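You operate a simulated robot arm through the tools that you are given. There is no shell and no other tool.

The job below is to be done with a simulated two-armed robot. You get a single attempt, and the scene is never put back.

Task
Run tap 9 clear, plug the end basin, fill it to the yellow line, stand the purple-banded bottle in it.
Fine: plug it with the drain plug; run the tap clear before plugging, fill before the bottle goes in; tap off, no other tap run. Set down upright: what you pick out.

It is judged by the outcome, as a careful person would: the job done as asked, and still so three seconds after it is handed in. It fails if anything else is knocked over, pushed out of place, dropped, spilled or broken.

Robot
Two 7-joint arms with two-finger parallel grippers on one trunk that stands fixed in place. Base frame: the origin is at the foot of the trunk, x ahead of it, y to its left, z up. Readings come in m, rad, newtons and seconds.
The left shoulder is at [0.062, 0.199, 1.204], the right one opposite. With the tool pointing down near the work surface each hand reaches from about 0.28 to 0.7 m from the base axis, measured 20 degrees to its own side. Payload 1.57 kg a hand.
Tool frame (each hand has its own): the origin (TCP) lies between the finger pads and is the grasp point; the fingertips stand 0.03 m ahead of it; z points along the fingers, y is the line along which they close. Largest opening 0.11 m; finger width 0.024, thickness 0.012; the body of the gripper, 0.048 by 0.112 m, starts 0.078 m behind the TCP.
Orientation is that of the tool frame in the base frame, as [roll, pitch, yaw] about the fixed x, y, z axes, in that order (R = Rz(yaw) Ry(pitch) Rx(roll)). With the fingers straight down and closing along the base's y, the tool's x points along the base's -x, its y along +y and its z along -z.

Tools
- The arms move only by the tool jog_arm. It takes "left_increments", "right_increments" or both (then of equal length, played together; a hand with none holds still); each is a list of rows, each a list of 7 numbers: the shift along the base's x, y, z in m, then the turn, a rotation vector about the base's x, y, z in rad, then the opening, from 0 (shut) to 1 (fully open). In form: [[x, y, z, ax, ay, az, hand], ...]. A call has 1 to 20 rows; each row is the pose to reach, as a shift and turn from the pose commanded when the call began. A row lasts 0.2 s, in which the tool goes at most 0.05 m and 0.15 rad; a call with a longer step from one row to the next is refused whole, and so is a gripper value outside its range. A pose out of reach is approached as far as the arm can. The call stops where the force on the tool passes 90 N (or 10 N more than at its start, if that is more) or the arm is blocked; 0.2 s more then pass. The fingers move at their own pace (about 0.072 m/s each) and stop on an object; they squeeze with about 22 N. The grip force told is the motor's: it shows also when the fingers shut on nothing. Time passes only in rows, and 0.2 s behind the last, so rows that repeat a pose let the fingers close. It gives the time, the measured TCP pose, the force on the tool (base axes), the opening and the grip force at its end, in the units of the frame above (readings bear some noise), with the torque about the TCP (base axes, N m) and any sound that the robot's microphone picked up.
- Cameras (640 x 400 px; columns grow to the right, rows downward): "scene" is now at [0.0896, 0.0585, 1.7712]; the picture's right is [0.65, -0.76, -0.00], its down [-0.66, -0.57, -0.49] and it looks along [0.37, 0.32, -0.87] (base axes); focal length 369 px, centre (320, 200). "left" rides on the left gripper at [0.07, -0.016, -0.141] in its tool frame; the picture's right is [0.23, 0.97, 0.00], its down [-0.85, 0.20, -0.48] and it looks along [-0.47, 0.11, 0.88] (tool axes); focal length 222 px, centre (320, 200). "right" rides on the right gripper at [0.07, 0.016, -0.141] in its tool frame; the picture's right is [-0.23, 0.97, 0.00], its down [-0.85, -0.20, -0.48] and it looks along [-0.47, -0.11, 0.88] (tool axes); focal length 222 px, centre (320, 200). There is no depth. A picture from a camera that has moved, and an enlarged one, comes with that camera's place and axes in the base frame and with its lens. The place of the scene camera against the robot may be out by one fixed shift of up to 0.018 m in any direction.
- camera(camera): a new picture of that camera. No time passes.
- raise_lower(by): slides the trunk up (or, below 0, down) by that many m; the arms and the scene camera ride with it, the base frame stays. It gives what a move gives, with no picture.
- turn_head(pan, tilt): turns the head with the scene camera to pan (to the left, within 1.501 rad either way) and tilt (down, from -0.506 to 1.204), counted from straight ahead of the robot. It gives what a move gives.
- zoom(camera, box): a new picture of the part [left, top, right, bottom] of that camera's present view, enlarged. No time passes.
- close_job(): hands the job in; it is judged then, once.

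Places have to be worked out from the pictures, the camera data and where the tool is seen. Open the grippers and draw the arms clear of the work before you hand the job in, unless the task says otherwise.

The tools are called after "Emit:" by a JSON object that holds its "method" and its "body". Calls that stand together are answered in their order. jog_arm: Moves the arms, as the interface text tells. Its arguments: {"type":"object","properties":{"left_increments":{"type":"array","items":{"type":"array","items":{"type":"number"}}},"right_increments":{"type":"array","items":{"type":"array","items":{"type":"number"}}}},"required":[]} The other tools are called the same way: raise_lower (by) slides the trunk up or down; turn_head (pan, tilt) turns the head that bears the scene camera; camera (camera) takes a picture; zoom (camera, box) takes an enlarged picture of a part of a camera's view; close_job () hands the job in.

At the start:

```text
time_s: 0.0
left_position: [0.3406, 0.4065, 1.148]
left_ee_rot: [-3.141, -0.002, -3.141]
left_wrist_force: [-0.2, 0.4, 0.1]
left_wrist_torque: [0.02, -0.02, 0.0]
left_width: 0.1102
left_grip_force: 0.0
right_position: [0.45, 0.0057, 1.2157]
right_ee_rot: [-3.141, -0.002, 3.141]
right_wrist_force: [-0.1, 0.5, -1.0]
right_wrist_torque: [0.0, 0.01, 0.02]
right_width: 0.1103
right_grip_force: 0.1
trunk travel left (down, up): [-0.8, 0.19]
head pan, tilt: [0.71, 1.052]
```

scene: 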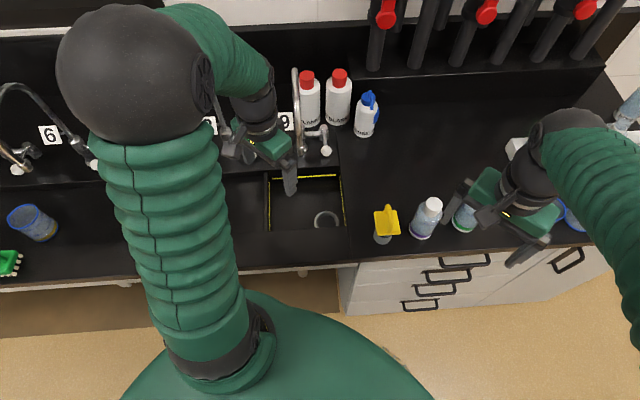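
right: 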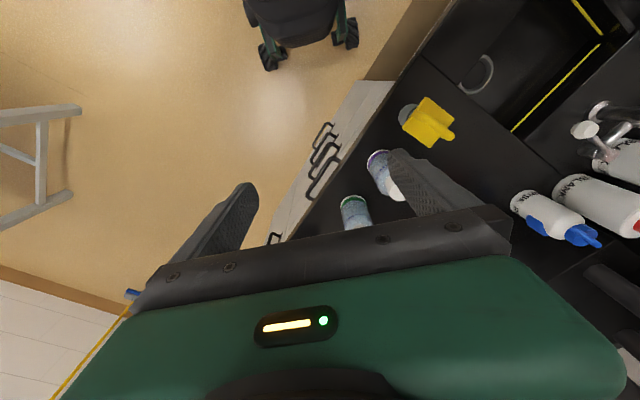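
left: 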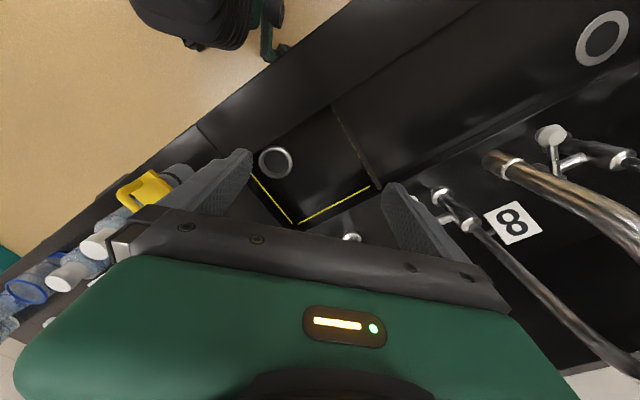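

I'll start by looking at the scene in more detail: the end basin near tap 9, the items on the counter, and the tap handle.

Emit:
{"method": "zoom", "body": {"camera": "scene", "box": [220, 60, 380, 160]}}

Emit:
{"method": "zoom", "body": {"camera": "scene", "box": [240, 150, 400, 250]}}

Emit:
{"method": "zoom", "body": {"camera": "scene", "box": [360, 170, 520, 270]}}

Emit:
{"method": "zoom", "body": {"camera": "scene", "box": [480, 80, 640, 280]}}

```text
4.00 times, centred on (300, 110) of scene
camera zoom: at [0.0896, 0.0585, 1.7712], right [0.65, -0.76, 0.0], down [-0.66, -0.57, -0.49], along [0.37, 0.32, -0.87], focal length 1475 px, centre (400, 560)
```

zoom: 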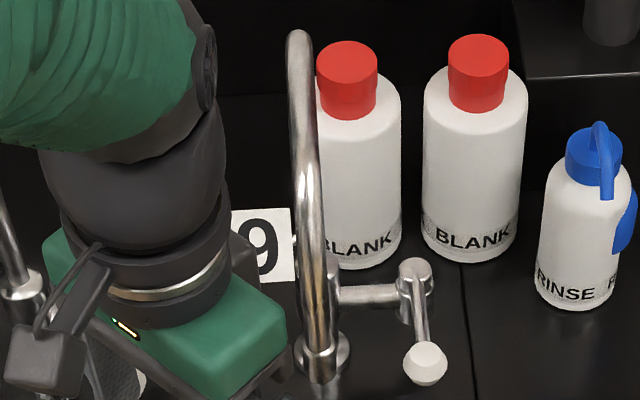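

```text
4.00 times, centred on (320, 200) of scene
camera zoom: at [0.0896, 0.0585, 1.7712], right [0.65, -0.76, 0.0], down [-0.66, -0.57, -0.49], along [0.37, 0.32, -0.87], focal length 1475 px, centre (320, 200)
```

zoom: 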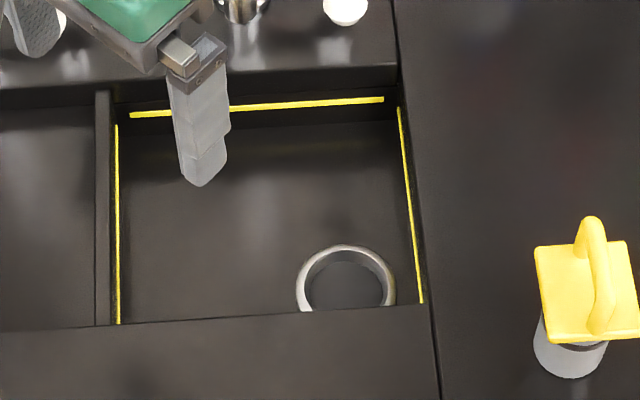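

```text
4.00 times, centred on (440, 220) of scene
camera zoom: at [0.0896, 0.0585, 1.7712], right [0.65, -0.76, 0.0], down [-0.66, -0.57, -0.49], along [0.37, 0.32, -0.87], focal length 1475 px, centre (-160, 120)
```

zoom: 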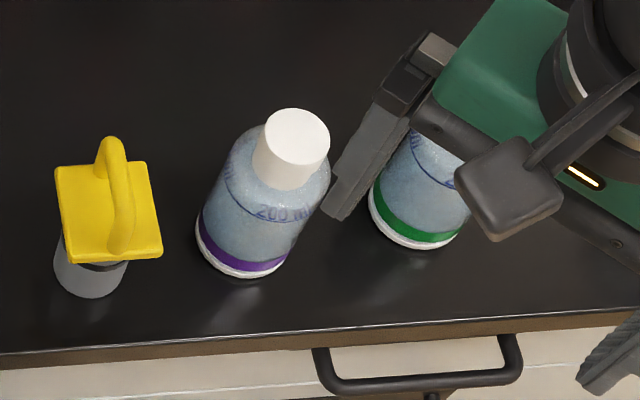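

```text
2.00 times, centred on (560, 180) of scene
camera zoom: at [0.0896, 0.0585, 1.7712], right [0.65, -0.76, 0.0], down [-0.66, -0.57, -0.49], along [0.37, 0.32, -0.87], focal length 738 px, centre (-160, 240)
```

zoom: 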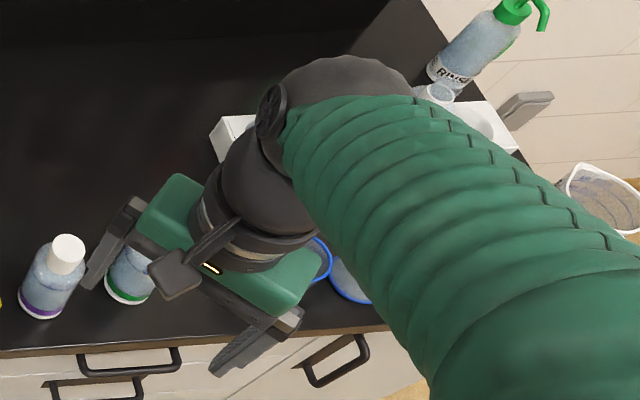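

The scene is clear on the main items: plug (yellow handle, grey body) right of the end basin, purple-banded bottle next to it, tap 9 with a lever on its right. The arms block views, so I raise both hands and draw them back to see everything.

Emit:
{"method": "jog_arm", "body": {"left_increments": [[-0.02, 0.02, 0.03, 0, 0, 0, 1], [-0.05, 0.04, 0.05, 0, 0, 0, 1], [-0.08, 0.06, 0.07, 0, 0, 0, 1], [-0.1, 0.08, 0.09, 0, 0, 0, 1], [-0.12, 0.1, 0.11, 0, 0, 0, 1]], "right_increments": [[-0.01, -0.03, 0.02, 0, 0, 0, 1], [-0.03, -0.07, 0.03, 0, 0, 0, 1], [-0.05, -0.11, 0.04, 0, 0, 0, 1], [-0.07, -0.15, 0.05, 0, 0, 0, 1], [-0.09, -0.19, 0.05, 0, 0, 0, 1]]}}

Emit:
{"method": "camera", "body": {"camera": "scene"}}

Emit:
{"method": "camera", "body": {"camera": "left"}}

Emit:
{"method": "camera", "body": {"camera": "right"}}

```text
time_s: 1.2
left_position: [0.2161, 0.5053, 1.2576]
left_ee_rot: [-3.141, 0.001, 3.141]
left_wrist_force: [-1.0, 0.2, 0.6]
left_wrist_torque: [0.05, -0.03, 0.01]
left_width: 0.1102
left_grip_force: 0.1
right_position: [0.3551, -0.1846, 1.2674]
right_ee_rot: [3.14, 0.002, 3.14]
right_wrist_force: [-0.3, 0.4, 0.2]
right_wrist_torque: [0.01, -0.04, 0.0]
right_width: 0.11
right_grip_force: 0.0
trunk travel left (down, up): [-0.8, 0.19]
head pan, tilt: [0.71, 1.052]
```

```text
taken
camera scene: at [0.0844, 0.0573, 1.7715], right [0.65, -0.76, 0.0], down [-0.66, -0.57, -0.5], along [0.38, 0.32, -0.87], focal length 369 px, centre (320, 200)
```

scene: 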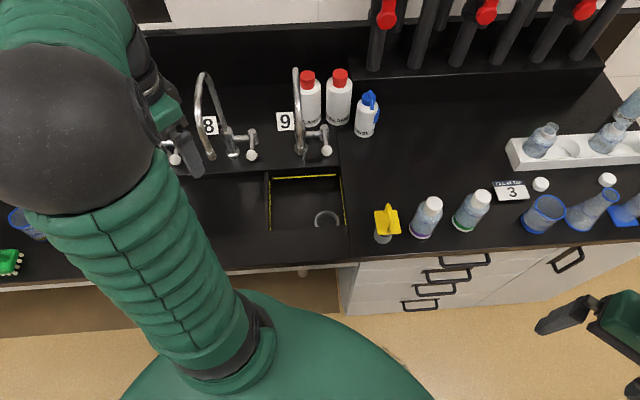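

```text
taken
camera left: at [0.1462, 0.4887, 1.3984], right [-0.23, 0.97, 0.0], down [0.85, 0.2, 0.48], along [0.47, 0.11, -0.88], focal length 222 px, centre (320, 200)
```

left: 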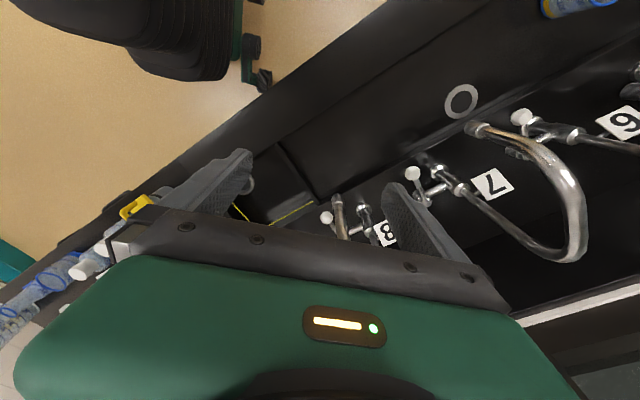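

```text
taken
camera right: at [0.2868, -0.1684, 1.4075], right [0.23, 0.97, 0.0], down [0.85, -0.2, 0.48], along [0.47, -0.11, -0.88], focal length 222 px, centre (320, 200)
```

right: 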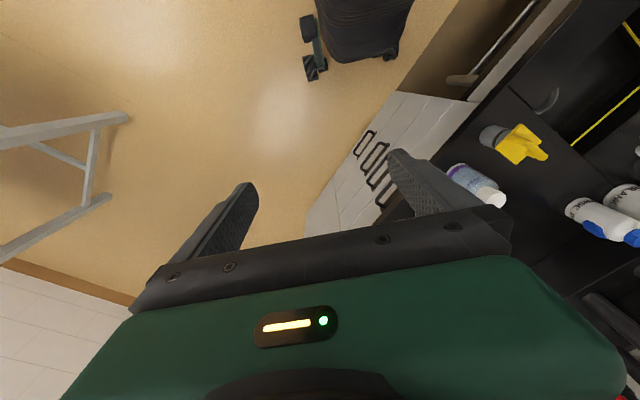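

Now I zoom into the tap and basin area with the arm out of the way.

Emit:
{"method": "zoom", "body": {"camera": "scene", "box": [180, 55, 360, 168]}}

Emit:
{"method": "zoom", "body": {"camera": "scene", "box": [250, 120, 350, 245]}}

Emit:
{"method": "zoom", "body": {"camera": "scene", "box": [360, 90, 640, 260]}}

Emit:
{"method": "zoom", "body": {"camera": "left", "box": [220, 80, 520, 260]}}

```text
3.54 times, centred on (270, 112) of scene
camera zoom: at [0.0844, 0.0573, 1.7715], right [0.65, -0.76, 0.0], down [-0.66, -0.57, -0.5], along [0.38, 0.32, -0.87], focal length 1306 px, centre (497, 513)
```

zoom: 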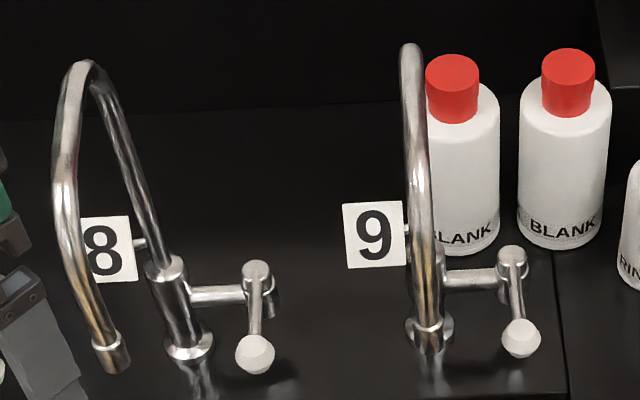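

```text
3.20 times, centred on (300, 182) of scene
camera zoom: at [0.0844, 0.0573, 1.7715], right [0.65, -0.76, 0.0], down [-0.66, -0.57, -0.5], along [0.38, 0.32, -0.87], focal length 1180 px, centre (384, 256)
```

zoom: 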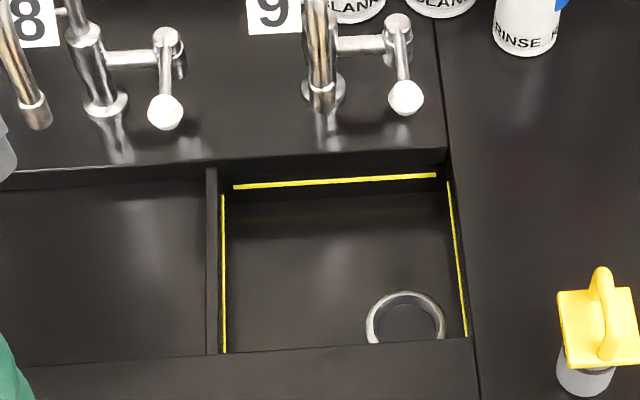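

```text
2.29 times, centred on (500, 175) of scene
camera zoom: at [0.0844, 0.0573, 1.7715], right [0.65, -0.76, 0.0], down [-0.66, -0.57, -0.5], along [0.38, 0.32, -0.87], focal length 843 px, centre (-91, 257)
```

zoom: 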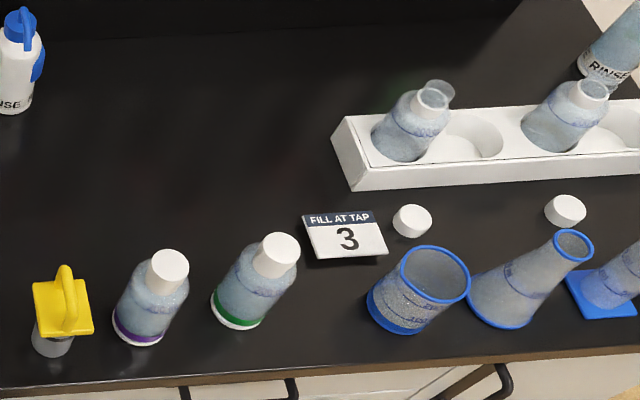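

```text
2.13 times, centred on (370, 170) of left
camera zoom: at [0.1462, 0.4887, 1.3984], right [-0.23, 0.97, 0.0], down [0.85, 0.2, 0.48], along [0.47, 0.11, -0.88], focal length 474 px, centre (213, 264)
```

zoom: 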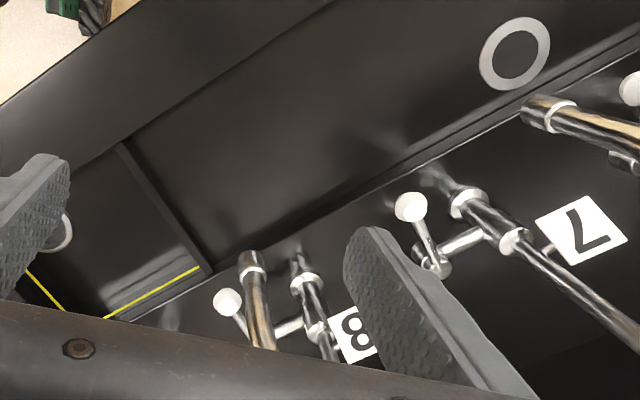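

Tap 9 has its spout pointing straight toward the robot over the end basin and a lever with a white knob on its right. I bring the left hand in front of the basin, yawed to match the bench (~0.71 rad), to look closely with its camera.

Emit:
{"method": "jog_arm", "body": {"left_increments": [[0.01, -0.03, 0, 0, 0, 0.12, 1], [0.025, -0.065, 0, 0, 0, 0.24, 1], [0.04, -0.1, 0, 0, 0, 0.36, 1], [0.055, -0.135, 0, 0, 0, 0.48, 1], [0.07, -0.17, 0, 0, 0, 0.6, 1], [0.08, -0.2, 0, 0, 0, 0.71, 1]]}}

Emit:
{"method": "camera", "body": {"camera": "left"}}

Emit:
{"method": "camera", "body": {"camera": "scene"}}

```text
time_s: 2.6
left_position: [0.2991, 0.3036, 1.2571]
left_ee_rot: [3.137, 0.001, -2.431]
left_wrist_force: [-0.9, -0.3, 0.6]
left_wrist_torque: [0.02, -0.01, 0.0]
left_width: 0.11
left_grip_force: 0.2
right_position: [0.3576, -0.1869, 1.2656]
right_ee_rot: [3.139, 0.002, -3.142]
right_wrist_force: [-0.4, -1.1, 0.4]
right_wrist_torque: [0.03, 0.03, 0.01]
right_width: 0.11
right_grip_force: 0.0
trunk travel left (down, up): [-0.8, 0.19]
head pan, tilt: [0.71, 1.052]
```

```text
taken
camera left: at [0.258, 0.2456, 1.3985], right [-0.81, 0.59, 0.0], down [0.52, 0.71, 0.48], along [0.28, 0.39, -0.88], focal length 222 px, centre (320, 200)
```

left: 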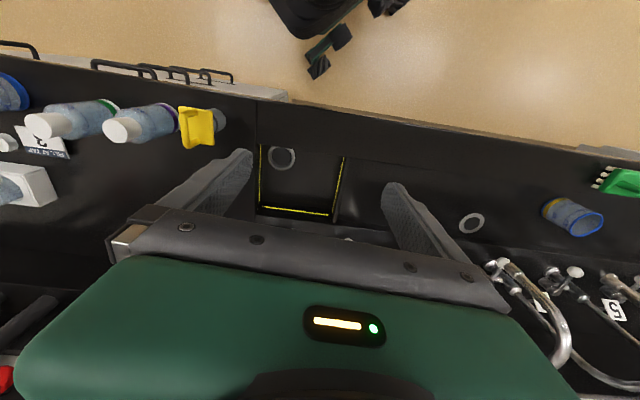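

```text
taken
camera scene: at [0.0881, 0.0553, 1.7714], right [0.65, -0.76, 0.0], down [-0.66, -0.57, -0.5], along [0.38, 0.32, -0.87], focal length 369 px, centre (320, 200)
```

scene: 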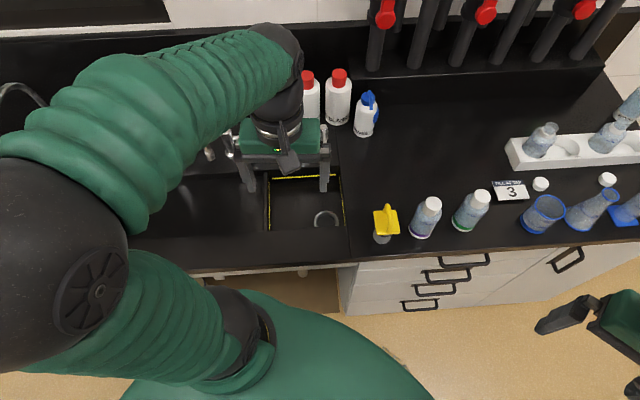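

The left camera sees the basin, drain, plug and bottles. I zoom in to measure them precisely from this pose.

Emit:
{"method": "zoom", "body": {"camera": "left", "box": [230, 120, 390, 220]}}

Emit:
{"method": "zoom", "body": {"camera": "left", "box": [90, 80, 250, 180]}}

Emit:
{"method": "zoom", "body": {"camera": "scene", "box": [360, 170, 520, 270]}}

Emit:
{"method": "zoom", "body": {"camera": "scene", "box": [220, 110, 380, 210]}}

```text
4.00 times, centred on (310, 170) of left
camera zoom: at [0.258, 0.2456, 1.3985], right [-0.81, 0.59, 0.0], down [0.52, 0.71, 0.48], along [0.28, 0.39, -0.88], focal length 888 px, centre (360, 320)
```

zoom: 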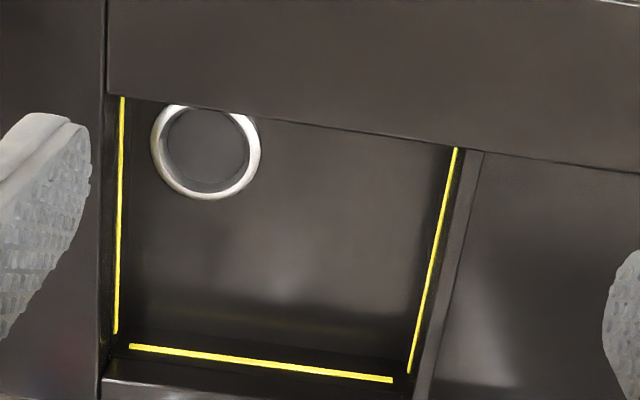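

```text
4.00 times, centred on (170, 130) of left
camera zoom: at [0.258, 0.2456, 1.3985], right [-0.81, 0.59, 0.0], down [0.52, 0.71, 0.48], along [0.28, 0.39, -0.88], focal length 888 px, centre (920, 480)
```

zoom: 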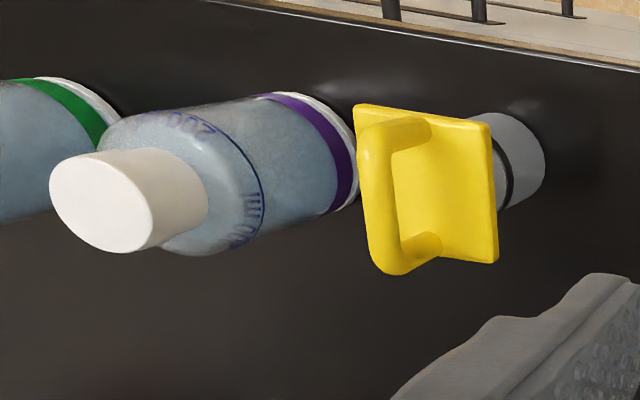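

```text
4.00 times, centred on (440, 220) of scene
camera zoom: at [0.0881, 0.0553, 1.7714], right [0.65, -0.76, 0.0], down [-0.66, -0.57, -0.5], along [0.38, 0.32, -0.87], focal length 1475 px, centre (-160, 120)
```

zoom: 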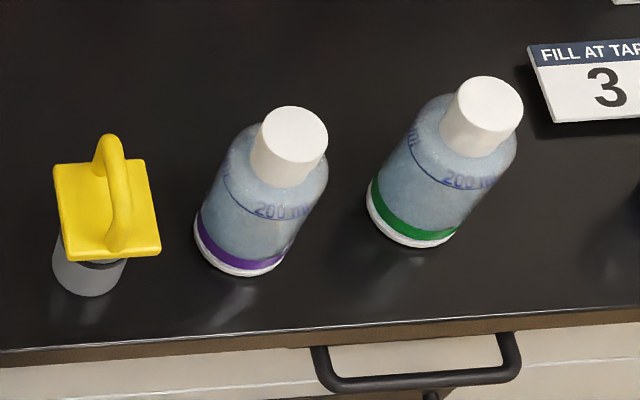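

```text
4.00 times, centred on (300, 160) of scene
camera zoom: at [0.0881, 0.0553, 1.7714], right [0.65, -0.76, 0.0], down [-0.66, -0.57, -0.5], along [0.38, 0.32, -0.87], focal length 1475 px, centre (400, 360)
```

zoom: 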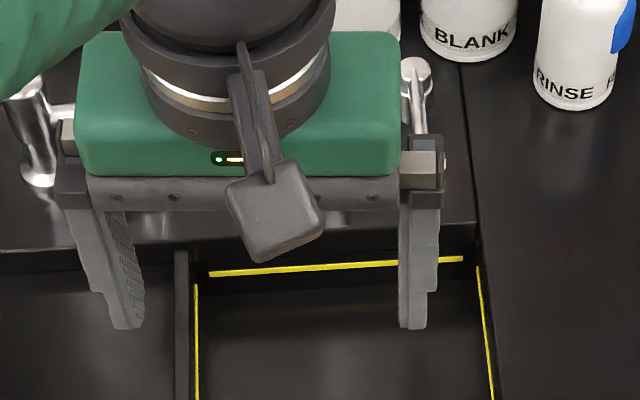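

The drain works out at about (0.444, 0.334, 0.839) from two left-camera views. I tilt the left hand forward 45° so that its camera can look at tap 9 and its lever from the front.

Emit:
{"method": "jog_arm", "body": {"left_increments": [[0, 0, 0, 0.0854, -0.0993, 0, 1], [0, 0, 0, 0.1708, -0.1986, 0, 1], [0, 0, 0, 0.2562, -0.298, 0, 1], [0, 0, 0, 0.3416, -0.3973, 0, 1], [0, 0, 0, 0.427, -0.4966, 0, 1], [0, 0, 0, 0.5117, -0.5953, 0, 1]]}}

Emit:
{"method": "camera", "body": {"camera": "left"}}

Emit:
{"method": "camera", "body": {"camera": "scene"}}

```text
time_s: 4.0
left_position: [0.4033, 0.3067, 1.2555]
left_ee_rot: [3.136, 0.78, -2.434]
left_wrist_force: [-0.2, 1.2, -0.4]
left_wrist_torque: [-0.01, 0.05, -0.02]
left_width: 0.1098
left_grip_force: 0.1
left hand out of reach, approached as far as the arm can: row 2, 3, 4, 5, 6
right_position: [0.3572, -0.1857, 1.2656]
right_ee_rot: [3.14, 0.001, -3.141]
right_wrist_force: [-0.3, 0.0, 0.3]
right_wrist_torque: [0.01, 0.02, 0.04]
right_width: 0.1097
right_grip_force: 0.1
trunk travel left (down, up): [-0.8, 0.19]
head pan, tilt: [0.71, 1.052]
```

```text
taken
camera left: at [0.3012, 0.1972, 1.3053], right [-0.76, 0.63, -0.16], down [0.08, 0.32, 0.94], along [0.65, 0.7, -0.3], focal length 222 px, centre (320, 200)
```

left: 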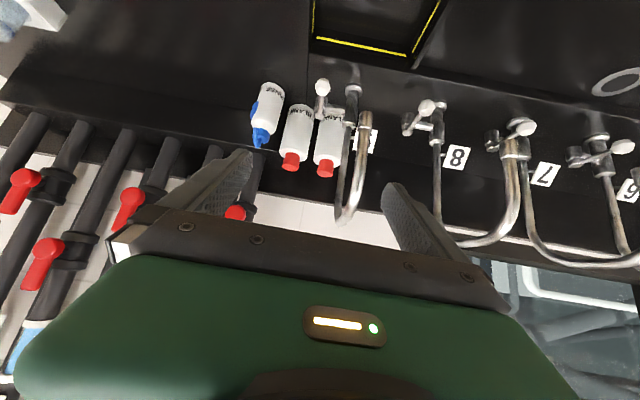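

```text
taken
camera scene: at [0.0879, 0.0549, 1.7714], right [0.65, -0.76, 0.0], down [-0.66, -0.57, -0.5], along [0.38, 0.32, -0.87], focal length 369 px, centre (320, 200)
```

scene: 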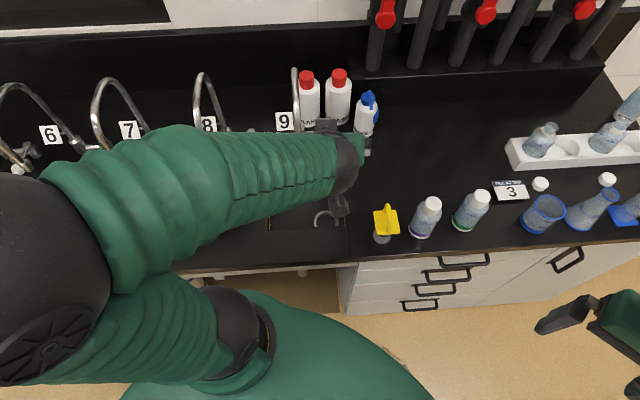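

Excellent front view of the taps. I zoom in on tap 9 and its lever, the spout tip, and basin.

Emit:
{"method": "zoom", "body": {"camera": "left", "box": [280, 60, 440, 160]}}

Emit:
{"method": "zoom", "body": {"camera": "left", "box": [300, 70, 380, 120]}}

Emit:
{"method": "zoom", "body": {"camera": "left", "box": [220, 0, 460, 150]}}

```text
4.00 times, centred on (360, 110) of left
camera zoom: at [0.3012, 0.1972, 1.3053], right [-0.76, 0.63, -0.16], down [0.08, 0.32, 0.94], along [0.65, 0.7, -0.3], focal length 888 px, centre (160, 560)
```

zoom: 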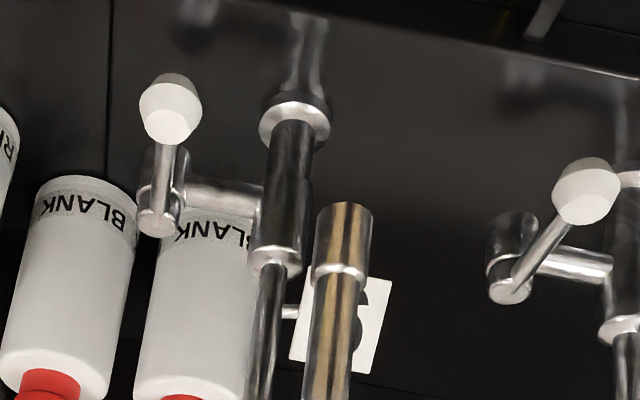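

```text
8.00 times, centred on (340, 95) of left
camera zoom: at [0.3012, 0.1972, 1.3053], right [-0.76, 0.63, -0.16], down [0.08, 0.32, 0.94], along [0.65, 0.7, -0.3], focal length 1777 px, centre (160, 1040)
```

zoom: 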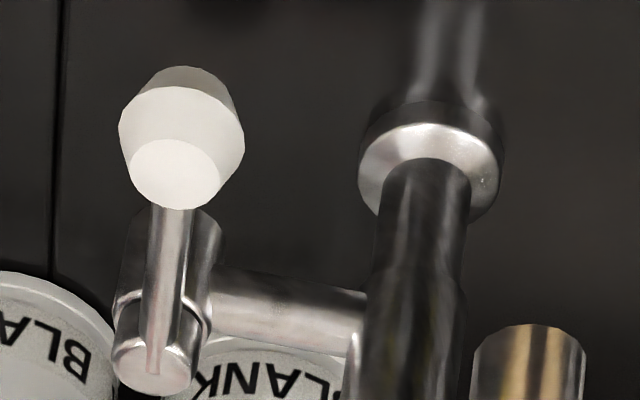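

```text
2.67 times, centred on (340, 75) of left
camera zoom: at [0.3012, 0.1972, 1.3053], right [-0.76, 0.63, -0.16], down [0.08, 0.32, 0.94], along [0.65, 0.7, -0.3], focal length 592 px, centre (267, 533)
```

zoom: 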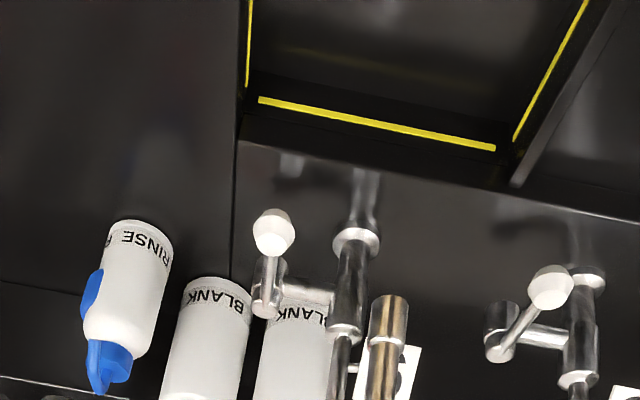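

The lever sits on a vertical-axis valve: knob about (0.527, 0.402, 1.014), pivot about (0.584, 0.458), so it should swing to the right to open. The spout tip is at about (0.45, 0.43, 1.08). I nudge the left hand +0.1 in x to learn where the commanded pose stands after the "out of reach" note.

Emit:
{"method": "jog_arm", "body": {"left_increments": [[0.025, 0, 0, 0, 0, 0, 1], [0.05, 0, 0, 0, 0, 0, 1], [0.075, 0, 0, 0, 0, 0, 1], [0.1, 0, 0, 0, 0, 0, 1]]}}

Emit:
{"method": "zoom", "body": {"camera": "left", "box": [200, 20, 440, 200]}}

```text
time_s: 5.0
left_position: [0.5057, 0.3092, 1.2537]
left_ee_rot: [3.139, 0.785, -2.435]
left_wrist_force: [0.4, -0.8, -0.2]
left_wrist_torque: [-0.01, -0.01, 0.0]
left_width: 0.1099
left_grip_force: 0.1
right_position: [0.3601, -0.185, 1.2671]
right_ee_rot: [3.141, -0.001, -3.142]
right_wrist_force: [0.6, 0.2, -0.2]
right_wrist_torque: [0.02, 0.01, 0.04]
right_width: 0.1099
right_grip_force: 0.0
trunk travel left (down, up): [-0.8, 0.19]
head pan, tilt: [0.71, 1.052]
```

```text
2.22 times, centred on (320, 110) of left
camera zoom: at [0.4031, 0.1989, 1.3041], right [-0.76, 0.63, -0.16], down [0.07, 0.32, 0.94], along [0.65, 0.7, -0.29], focal length 494 px, centre (320, 400)
```

zoom: 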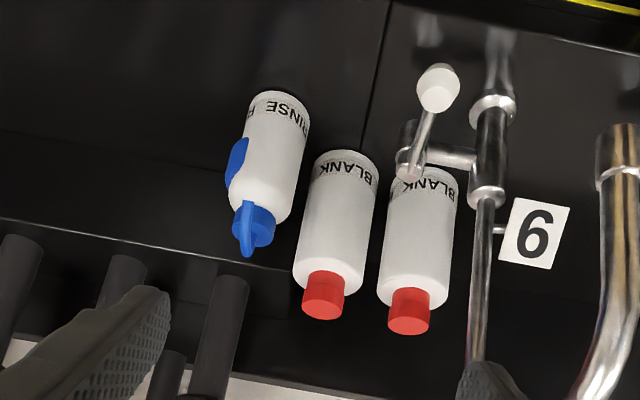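

The commanded pose resets to the achieved one. From the two views the knob is near (0.545, 0.418, 0.994) and the spout tip near (0.43, 0.395, 1.11). I lower the open hand toward the lever, keeping clear to the right of the spout, then check the view.

Emit:
{"method": "jog_arm", "body": {"left_increments": [[-0.002, 0.008, -0.03, 0, 0, 0, 1], [-0.004, 0.016, -0.06, 0, 0, 0, 1], [-0.005, 0.024, -0.09, 0, 0, 0, 1], [-0.006, 0.03, -0.12, 0, 0, 0, 1]]}}

Emit:
{"method": "camera", "body": {"camera": "left"}}

Emit:
{"method": "camera", "body": {"camera": "scene"}}

```text
time_s: 6.0
left_position: [0.497, 0.3399, 1.1318]
left_ee_rot: [3.142, 0.783, -2.43]
left_wrist_force: [-1.0, -0.1, 1.2]
left_wrist_torque: [-0.01, -0.01, 0.01]
left_width: 0.1099
left_grip_force: 0.1
right_position: [0.3586, -0.184, 1.2671]
right_ee_rot: [-3.142, 0.0, -3.14]
right_wrist_force: [-0.8, 0.4, 0.0]
right_wrist_torque: [-0.02, 0.02, -0.01]
right_width: 0.1098
right_grip_force: 0.0
trunk travel left (down, up): [-0.8, 0.19]
head pan, tilt: [0.71, 1.052]
```

```text
taken
camera left: at [0.3958, 0.2297, 1.1831], right [-0.76, 0.63, -0.16], down [0.07, 0.33, 0.94], along [0.65, 0.7, -0.29], focal length 222 px, centre (320, 200)
```

left: 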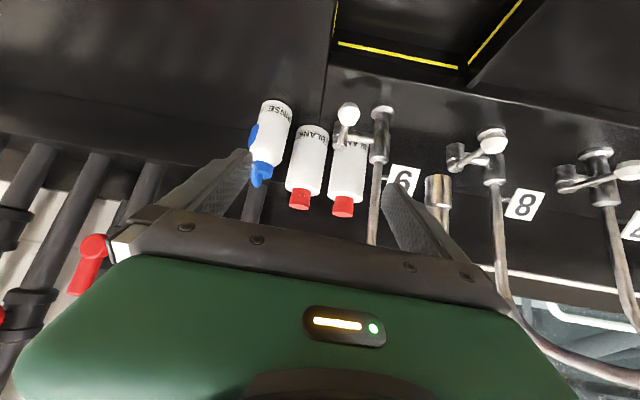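

```text
taken
camera scene: at [0.0902, 0.0577, 1.7712], right [0.65, -0.76, 0.0], down [-0.66, -0.57, -0.49], along [0.37, 0.32, -0.87], focal length 369 px, centre (320, 200)
```

scene: 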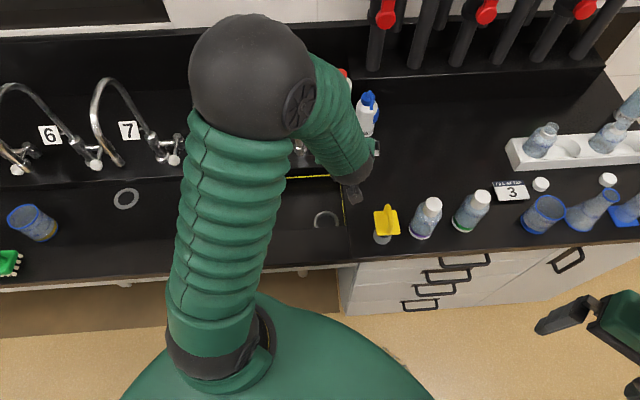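

The elbow is now up and clear of the taps. I zoom in from this pose to refine the knob position.

Emit:
{"method": "zoom", "body": {"camera": "left", "box": [300, 80, 460, 200]}}

Emit:
{"method": "zoom", "body": {"camera": "scene", "box": [280, 100, 420, 220]}}

```text
3.33 times, centred on (380, 140) of left
camera zoom: at [0.3958, 0.2297, 1.1831], right [-0.76, 0.63, -0.16], down [0.07, 0.33, 0.94], along [0.65, 0.7, -0.29], focal length 740 px, centre (120, 400)
```

zoom: 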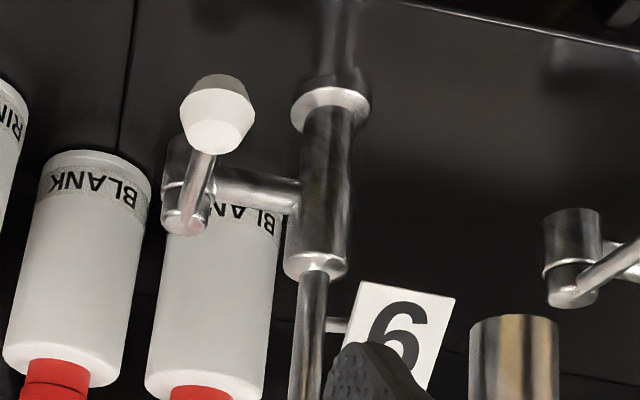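

```text
3.33 times, centred on (350, 160) of scene
camera zoom: at [0.0902, 0.0577, 1.7712], right [0.65, -0.76, 0.0], down [-0.66, -0.57, -0.49], along [0.37, 0.32, -0.87], focal length 1229 px, centre (220, 333)
```

zoom: 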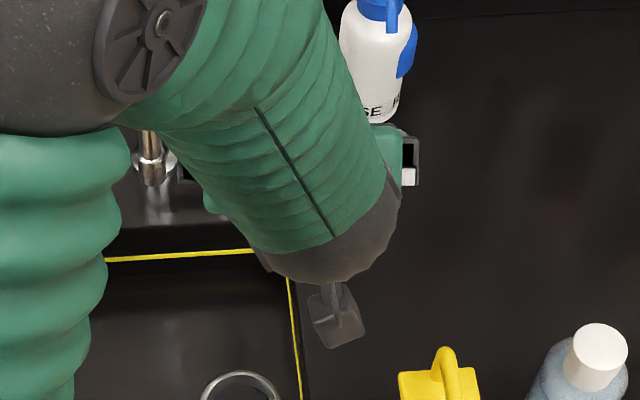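

The spout tip is close beside the left finger's outer side, so I first shift slightly right, then advance halfway along the tool axis toward the lever.

Emit:
{"method": "jog_arm", "body": {"left_increments": [[0.006, -0.007, 0, 0, 0, 0, 1], [0.015, 0.0, -0.0175, 0, 0, 0, 1], [0.023, 0.007, -0.035, 0, 0, 0, 1], [0.032, 0.0147, -0.0525, 0, 0, 0, 1], [0.04, 0.0223, -0.07, 0, 0, 0, 1]]}}

Emit:
{"method": "camera", "body": {"camera": "left"}}

Emit:
{"method": "zoom", "body": {"camera": "left", "box": [280, 80, 480, 240]}}

```text
time_s: 7.2
left_position: [0.5385, 0.3617, 1.0645]
left_ee_rot: [3.14, 0.783, -2.433]
left_wrist_force: [-0.4, -0.7, 0.1]
left_wrist_torque: [0.0, 0.01, 0.03]
left_width: 0.1101
left_grip_force: 0.0
right_position: [0.36, -0.1843, 1.2652]
right_ee_rot: [-3.141, -0.002, -3.141]
right_wrist_force: [0.5, -0.1, 0.4]
right_wrist_torque: [0.0, 0.01, 0.01]
right_width: 0.11
right_grip_force: 0.1
trunk travel left (down, up): [-0.8, 0.19]
head pan, tilt: [0.71, 1.052]
```

```text
taken
camera left: at [0.4348, 0.2526, 1.1152], right [-0.76, 0.63, -0.16], down [0.07, 0.33, 0.94], along [0.65, 0.7, -0.29], focal length 222 px, centre (320, 200)
```

left: 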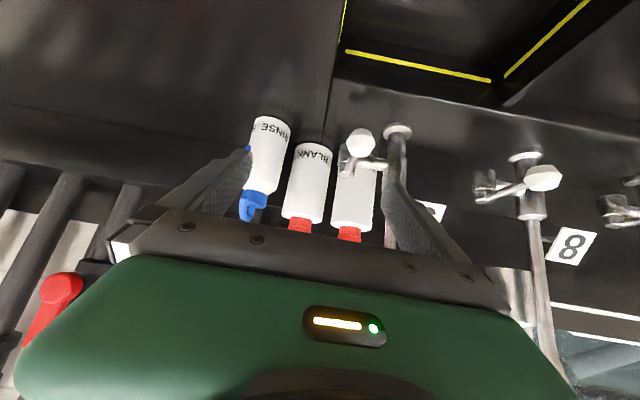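

```text
2.50 times, centred on (380, 160) of left
camera zoom: at [0.4348, 0.2526, 1.1152], right [-0.76, 0.63, -0.16], down [0.07, 0.33, 0.94], along [0.65, 0.7, -0.29], focal length 555 px, centre (170, 300)
```

zoom: 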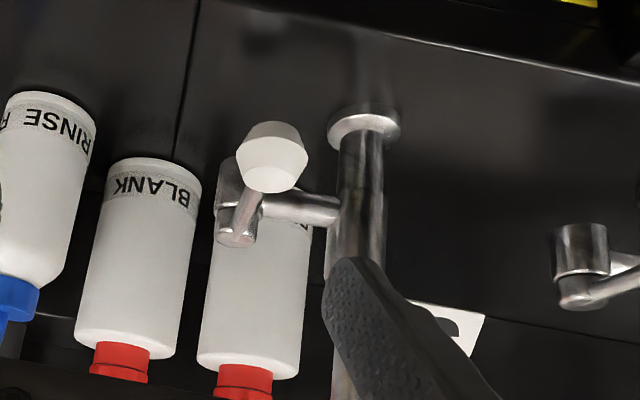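

Triangulating from several hand views: knob ≈ (0.548, 0.423, 0.985), pivot ≈ (0.604, 0.479, 0.987), lever ≈ 0.08 m. I shift a bit left so the left finger passes left of the knob, then advance so the knob is beside the finger pad.

Emit:
{"method": "jog_arm", "body": {"left_increments": [[-0.0055, 0.0065, 0, 0, 0, 0, 1], [0.0026, 0.0128, -0.0174, 0, 0, 0, 1], [0.0104, 0.0195, -0.0348, 0, 0, 0, 1], [0.0181, 0.0261, -0.0521, 0, 0, 0, 1], [0.0259, 0.0328, -0.0695, 0, 0, 0, 1]]}}

Emit:
{"method": "camera", "body": {"camera": "left"}}

Emit:
{"method": "camera", "body": {"camera": "scene"}}

```text
time_s: 8.4
left_position: [0.5627, 0.3965, 0.994]
left_ee_rot: [3.141, 0.784, -2.432]
left_wrist_force: [0.5, 0.8, -0.3]
left_wrist_torque: [0.01, -0.05, 0.05]
left_width: 0.1102
left_grip_force: 0.0
right_position: [0.3583, -0.184, 1.2659]
right_ee_rot: [3.142, 0.0, -3.141]
right_wrist_force: [0.3, 0.4, 0.3]
right_wrist_torque: [0.03, 0.03, 0.05]
right_width: 0.11
right_grip_force: 0.0
trunk travel left (down, up): [-0.8, 0.19]
head pan, tilt: [0.71, 1.052]
```

```text
taken
camera left: at [0.4606, 0.2855, 1.0445], right [-0.76, 0.63, -0.16], down [0.07, 0.32, 0.94], along [0.65, 0.7, -0.29], focal length 222 px, centre (320, 200)
```

left: 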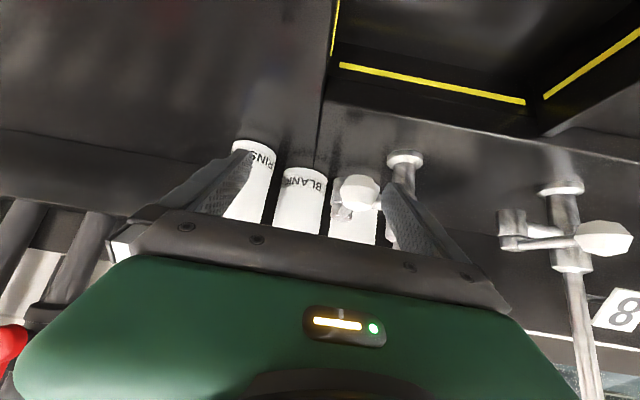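

```text
taken
camera scene: at [0.0904, 0.0581, 1.7712], right [0.65, -0.76, 0.0], down [-0.66, -0.57, -0.49], along [0.37, 0.32, -0.87], focal length 369 px, centre (320, 200)
```

scene: 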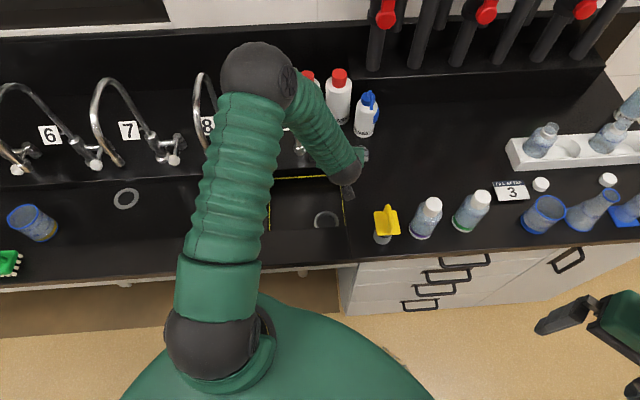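

The knob sits between the fingers, about 1 cm from the left finger's pad. I now push gently to the right about 2 cm to feel whether the lever turns that way.

Emit:
{"method": "jog_arm", "body": {"left_increments": [[0.0033, -0.0038, 0, 0, 0, 0, 1], [0.0065, -0.0076, 0, 0, 0, 0, 1], [0.0098, -0.0114, 0, 0, 0, 0, 1], [0.013, -0.0152, 0, 0, 0, 0, 1], [0.016, -0.017, 0, 0, 0, 0, 1]]}}

Emit:
{"method": "camera", "body": {"camera": "left"}}

Emit:
{"method": "zoom", "body": {"camera": "scene", "box": [240, 130, 400, 250]}}

```text
time_s: 9.6
left_position: [0.5795, 0.3775, 0.9936]
left_ee_rot: [3.14, 0.787, -2.433]
left_wrist_force: [-0.5, 0.8, 0.4]
left_wrist_torque: [-0.01, -0.03, 0.01]
left_width: 0.1099
left_grip_force: 0.1
right_position: [0.3593, -0.1849, 1.2657]
right_ee_rot: [-3.141, 0.001, 3.141]
right_wrist_force: [-0.2, 0.4, 1.0]
right_wrist_torque: [0.02, 0.0, -0.02]
right_width: 0.1101
right_grip_force: 0.0
trunk travel left (down, up): [-0.8, 0.19]
head pan, tilt: [0.71, 1.052]
```

```text
taken
camera left: at [0.4758, 0.2671, 1.0441], right [-0.76, 0.63, -0.16], down [0.07, 0.32, 0.94], along [0.65, 0.7, -0.29], focal length 222 px, centre (320, 200)
```

left: 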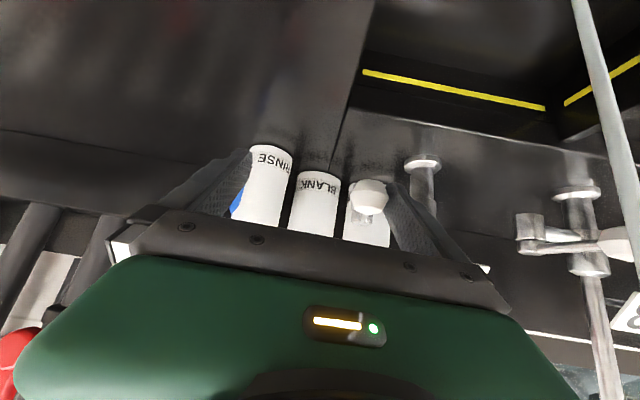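

```text
3.33 times, centred on (320, 190) of scene
camera zoom: at [0.0898, 0.0571, 1.7713], right [0.65, -0.76, 0.0], down [-0.66, -0.57, -0.49], along [0.37, 0.32, -0.87], focal length 1229 px, centre (320, 233)
```

zoom: 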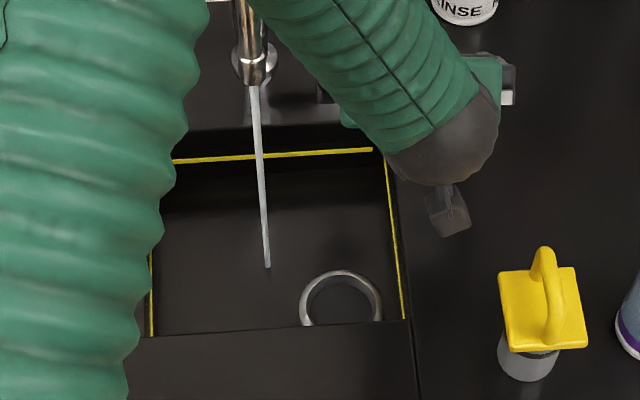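

The lever turned easily and water is running into the end basin. I zoom in on the stream to see its colour.

Emit:
{"method": "zoom", "body": {"camera": "scene", "box": [285, 140, 345, 215]}}

Emit:
{"method": "zoom", "body": {"camera": "left", "box": [540, 0, 640, 200]}}

```text
5.33 times, centred on (315, 178) of scene
camera zoom: at [0.0898, 0.0571, 1.7713], right [0.65, -0.76, 0.0], down [-0.66, -0.57, -0.49], along [0.37, 0.32, -0.87], focal length 1967 px, centre (347, 320)
```

zoom: 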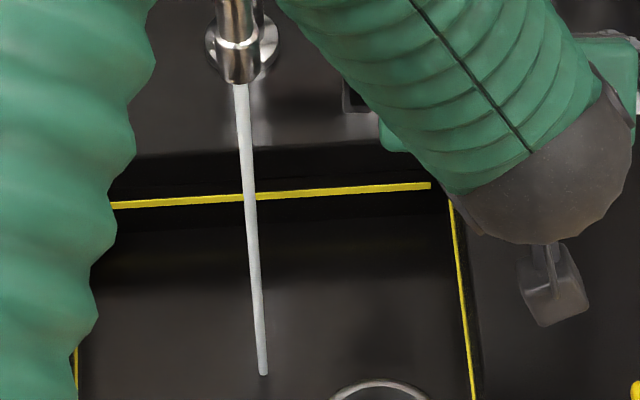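

```text
2.00 times, centred on (590, 100) of left
camera zoom: at [0.4758, 0.2671, 1.0441], right [-0.76, 0.63, -0.16], down [0.07, 0.32, 0.94], along [0.65, 0.7, -0.29], focal length 444 px, centre (-220, 400)
```

zoom: 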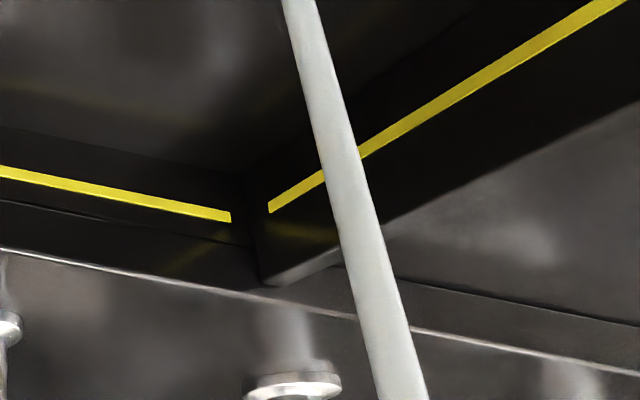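

The stream looks opaque grey-milky so far. I hold still for 2 seconds and look again to see whether it changes.

Emit:
{"method": "jog_arm", "body": {"left_increments": [[0, 0, 0, 0, 0, 0, 1], [0, 0, 0, 0, 0, 0, 1], [0, 0, 0, 0, 0, 0, 1], [0, 0, 0, 0, 0, 0, 1], [0, 0, 0, 0, 0, 0, 1], [0, 0, 0, 0, 0, 0, 1], [0, 0, 0, 0, 0, 0, 1], [0, 0, 0, 0, 0, 0, 1], [0, 0, 0, 0, 0, 0, 1]]}}

Emit:
{"method": "zoom", "body": {"camera": "scene", "box": [285, 140, 345, 215]}}

Emit:
{"method": "zoom", "body": {"camera": "left", "box": [540, 0, 640, 200]}}

```text
time_s: 11.6
left_position: [0.5771, 0.377, 0.9941]
left_ee_rot: [3.14, 0.784, -2.433]
left_wrist_force: [0.4, -0.1, -0.4]
left_wrist_torque: [0.0, -0.03, 0.01]
left_width: 0.1101
left_grip_force: 0.1
right_position: [0.3591, -0.1853, 1.267]
right_ee_rot: [3.141, 0.001, 3.141]
right_wrist_force: [0.5, -0.5, -0.1]
right_wrist_torque: [0.0, 0.01, 0.01]
right_width: 0.11
right_grip_force: 0.1
trunk travel left (down, up): [-0.8, 0.19]
head pan, tilt: [0.71, 1.052]
```

```text
5.33 times, centred on (315, 178) of scene
camera zoom: at [0.0898, 0.0572, 1.7712], right [0.65, -0.76, 0.0], down [-0.66, -0.57, -0.49], along [0.37, 0.32, -0.87], focal length 1967 px, centre (347, 320)
```

zoom: 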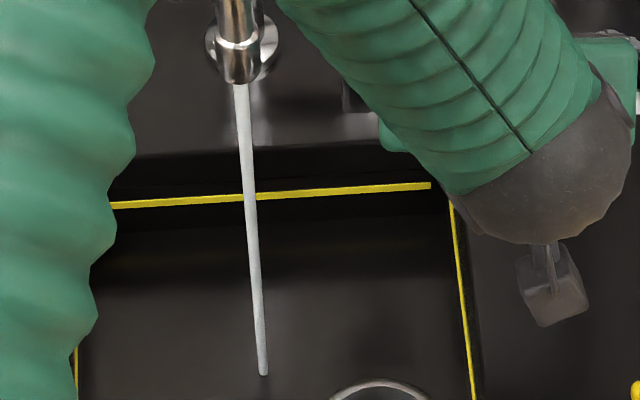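

```text
2.00 times, centred on (590, 100) of left
camera zoom: at [0.4757, 0.2673, 1.0441], right [-0.76, 0.63, -0.16], down [0.07, 0.32, 0.94], along [0.65, 0.7, -0.29], focal length 444 px, centre (-220, 400)
```

zoom: 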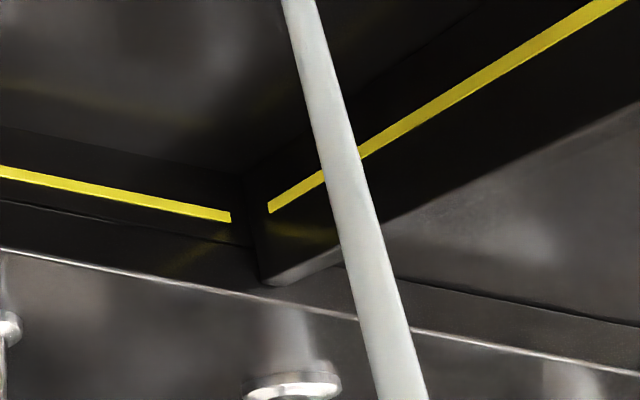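

No visible change yet after about 2 s. I let it run 4 more seconds and compare.

Emit:
{"method": "jog_arm", "body": {"left_increments": [[0, 0, 0, 0, 0, 0, 1], [0, 0, 0, 0, 0, 0, 1], [0, 0, 0, 0, 0, 0, 1], [0, 0, 0, 0, 0, 0, 1], [0, 0, 0, 0, 0, 0, 1], [0, 0, 0, 0, 0, 0, 1], [0, 0, 0, 0, 0, 0, 1], [0, 0, 0, 0, 0, 0, 1], [0, 0, 0, 0, 0, 0, 1], [0, 0, 0, 0, 0, 0, 1], [0, 0, 0, 0, 0, 0, 1], [0, 0, 0, 0, 0, 0, 1], [0, 0, 0, 0, 0, 0, 1], [0, 0, 0, 0, 0, 0, 1], [0, 0, 0, 0, 0, 0, 1], [0, 0, 0, 0, 0, 0, 1], [0, 0, 0, 0, 0, 0, 1], [0, 0, 0, 0, 0, 0, 1], [0, 0, 0, 0, 0, 0, 1]]}}

Emit:
{"method": "zoom", "body": {"camera": "scene", "box": [285, 140, 345, 215]}}

Emit:
{"method": "zoom", "body": {"camera": "left", "box": [540, 0, 640, 200]}}

```text
time_s: 15.6
left_position: [0.5772, 0.3781, 0.9945]
left_ee_rot: [3.14, 0.786, -2.433]
left_wrist_force: [-0.4, -0.5, 0.0]
left_wrist_torque: [0.02, -0.02, -0.01]
left_width: 0.11
left_grip_force: 0.1
right_position: [0.3576, -0.1844, 1.2659]
right_ee_rot: [3.141, 0.001, 3.14]
right_wrist_force: [0.5, -0.5, 0.4]
right_wrist_torque: [0.01, -0.02, 0.01]
right_width: 0.1099
right_grip_force: 0.1
trunk travel left (down, up): [-0.8, 0.19]
head pan, tilt: [0.71, 1.052]
```

```text
5.33 times, centred on (315, 178) of scene
camera zoom: at [0.0899, 0.0572, 1.7712], right [0.65, -0.76, 0.0], down [-0.66, -0.57, -0.49], along [0.37, 0.32, -0.87], focal length 1967 px, centre (347, 320)
```

zoom: 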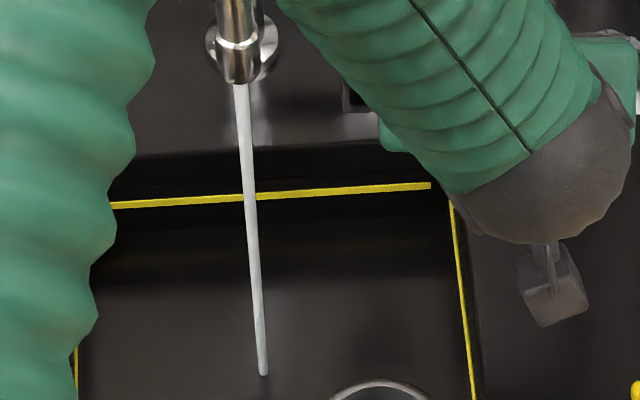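

```text
2.00 times, centred on (590, 100) of left
camera zoom: at [0.4757, 0.2673, 1.0441], right [-0.76, 0.63, -0.16], down [0.07, 0.32, 0.94], along [0.65, 0.7, -0.29], focal length 444 px, centre (-220, 400)
```

zoom: 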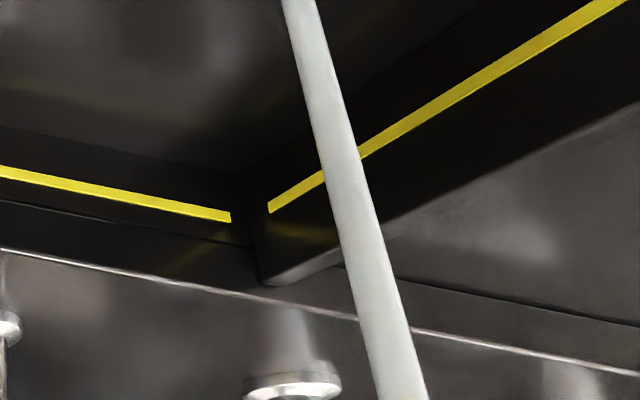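

Still the same opaque whitish stream at this small opening. I open the lever further (to about 45°) to flush faster, and look again.

Emit:
{"method": "jog_arm", "body": {"left_increments": [[0.0055, -0.0023, 0, 0, 0, 0, 1], [0.011, -0.0045, 0, 0, 0, 0, 1], [0.0165, -0.0065, 0, 0, 0, 0, 1], [0.0217, -0.0084, 0, 0, 0, 0, 1], [0.0265, -0.01, 0, 0, 0, 0, 1], [0.031, -0.0115, 0, 0, 0, 0, 1], [0.0355, -0.013, 0, 0, 0, 0, 1], [0.04, -0.0144, 0, 0, 0, 0, 1]]}}

Emit:
{"method": "camera", "body": {"camera": "left"}}

Emit:
{"method": "zoom", "body": {"camera": "scene", "box": [240, 130, 400, 250]}}

Emit:
{"method": "zoom", "body": {"camera": "scene", "box": [285, 140, 345, 215]}}

```text
time_s: 17.4
left_position: [0.6141, 0.363, 0.9926]
left_ee_rot: [-3.14, 0.779, -2.428]
left_wrist_force: [-13.2, -0.8, -5.8]
left_wrist_torque: [-0.23, 0.04, 0.95]
left_width: 0.11
left_grip_force: 0.0
right_position: [0.3571, -0.1831, 1.2673]
right_ee_rot: [3.142, 0.002, 3.141]
right_wrist_force: [-0.6, 0.8, -0.2]
right_wrist_torque: [-0.02, -0.03, 0.0]
right_width: 0.11
right_grip_force: 0.0
trunk travel left (down, up): [-0.8, 0.19]
head pan, tilt: [0.71, 1.052]
```

```text
taken
camera left: at [0.5131, 0.2535, 1.0436], right [-0.76, 0.63, -0.16], down [0.07, 0.33, 0.94], along [0.65, 0.7, -0.3], focal length 222 px, centre (320, 200)
```

left: 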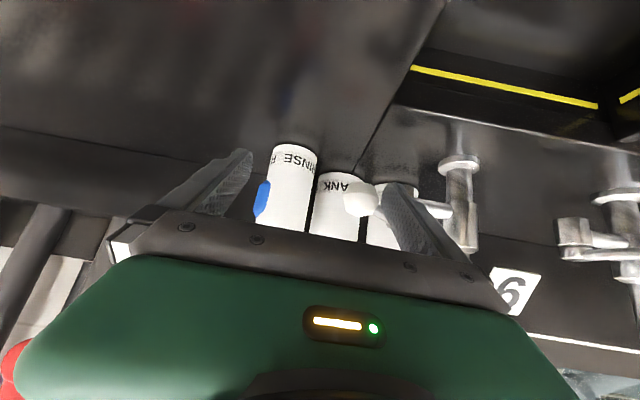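

```text
3.33 times, centred on (320, 190) of scene
camera zoom: at [0.0862, 0.0586, 1.7712], right [0.65, -0.76, 0.0], down [-0.66, -0.57, -0.49], along [0.38, 0.32, -0.87], focal length 1229 px, centre (320, 233)
```

zoom: 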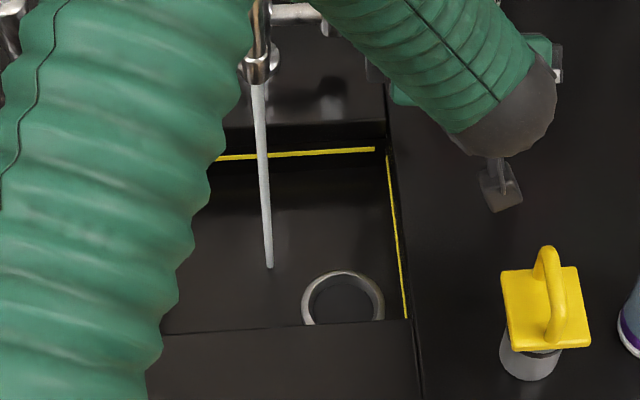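

```text
5.33 times, centred on (315, 178) of scene
camera zoom: at [0.0862, 0.0586, 1.7712], right [0.65, -0.76, 0.0], down [-0.66, -0.57, -0.49], along [0.38, 0.32, -0.87], focal length 1967 px, centre (347, 320)
```

zoom: 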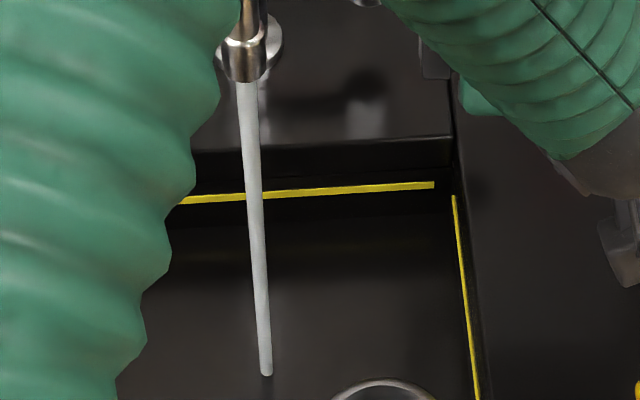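

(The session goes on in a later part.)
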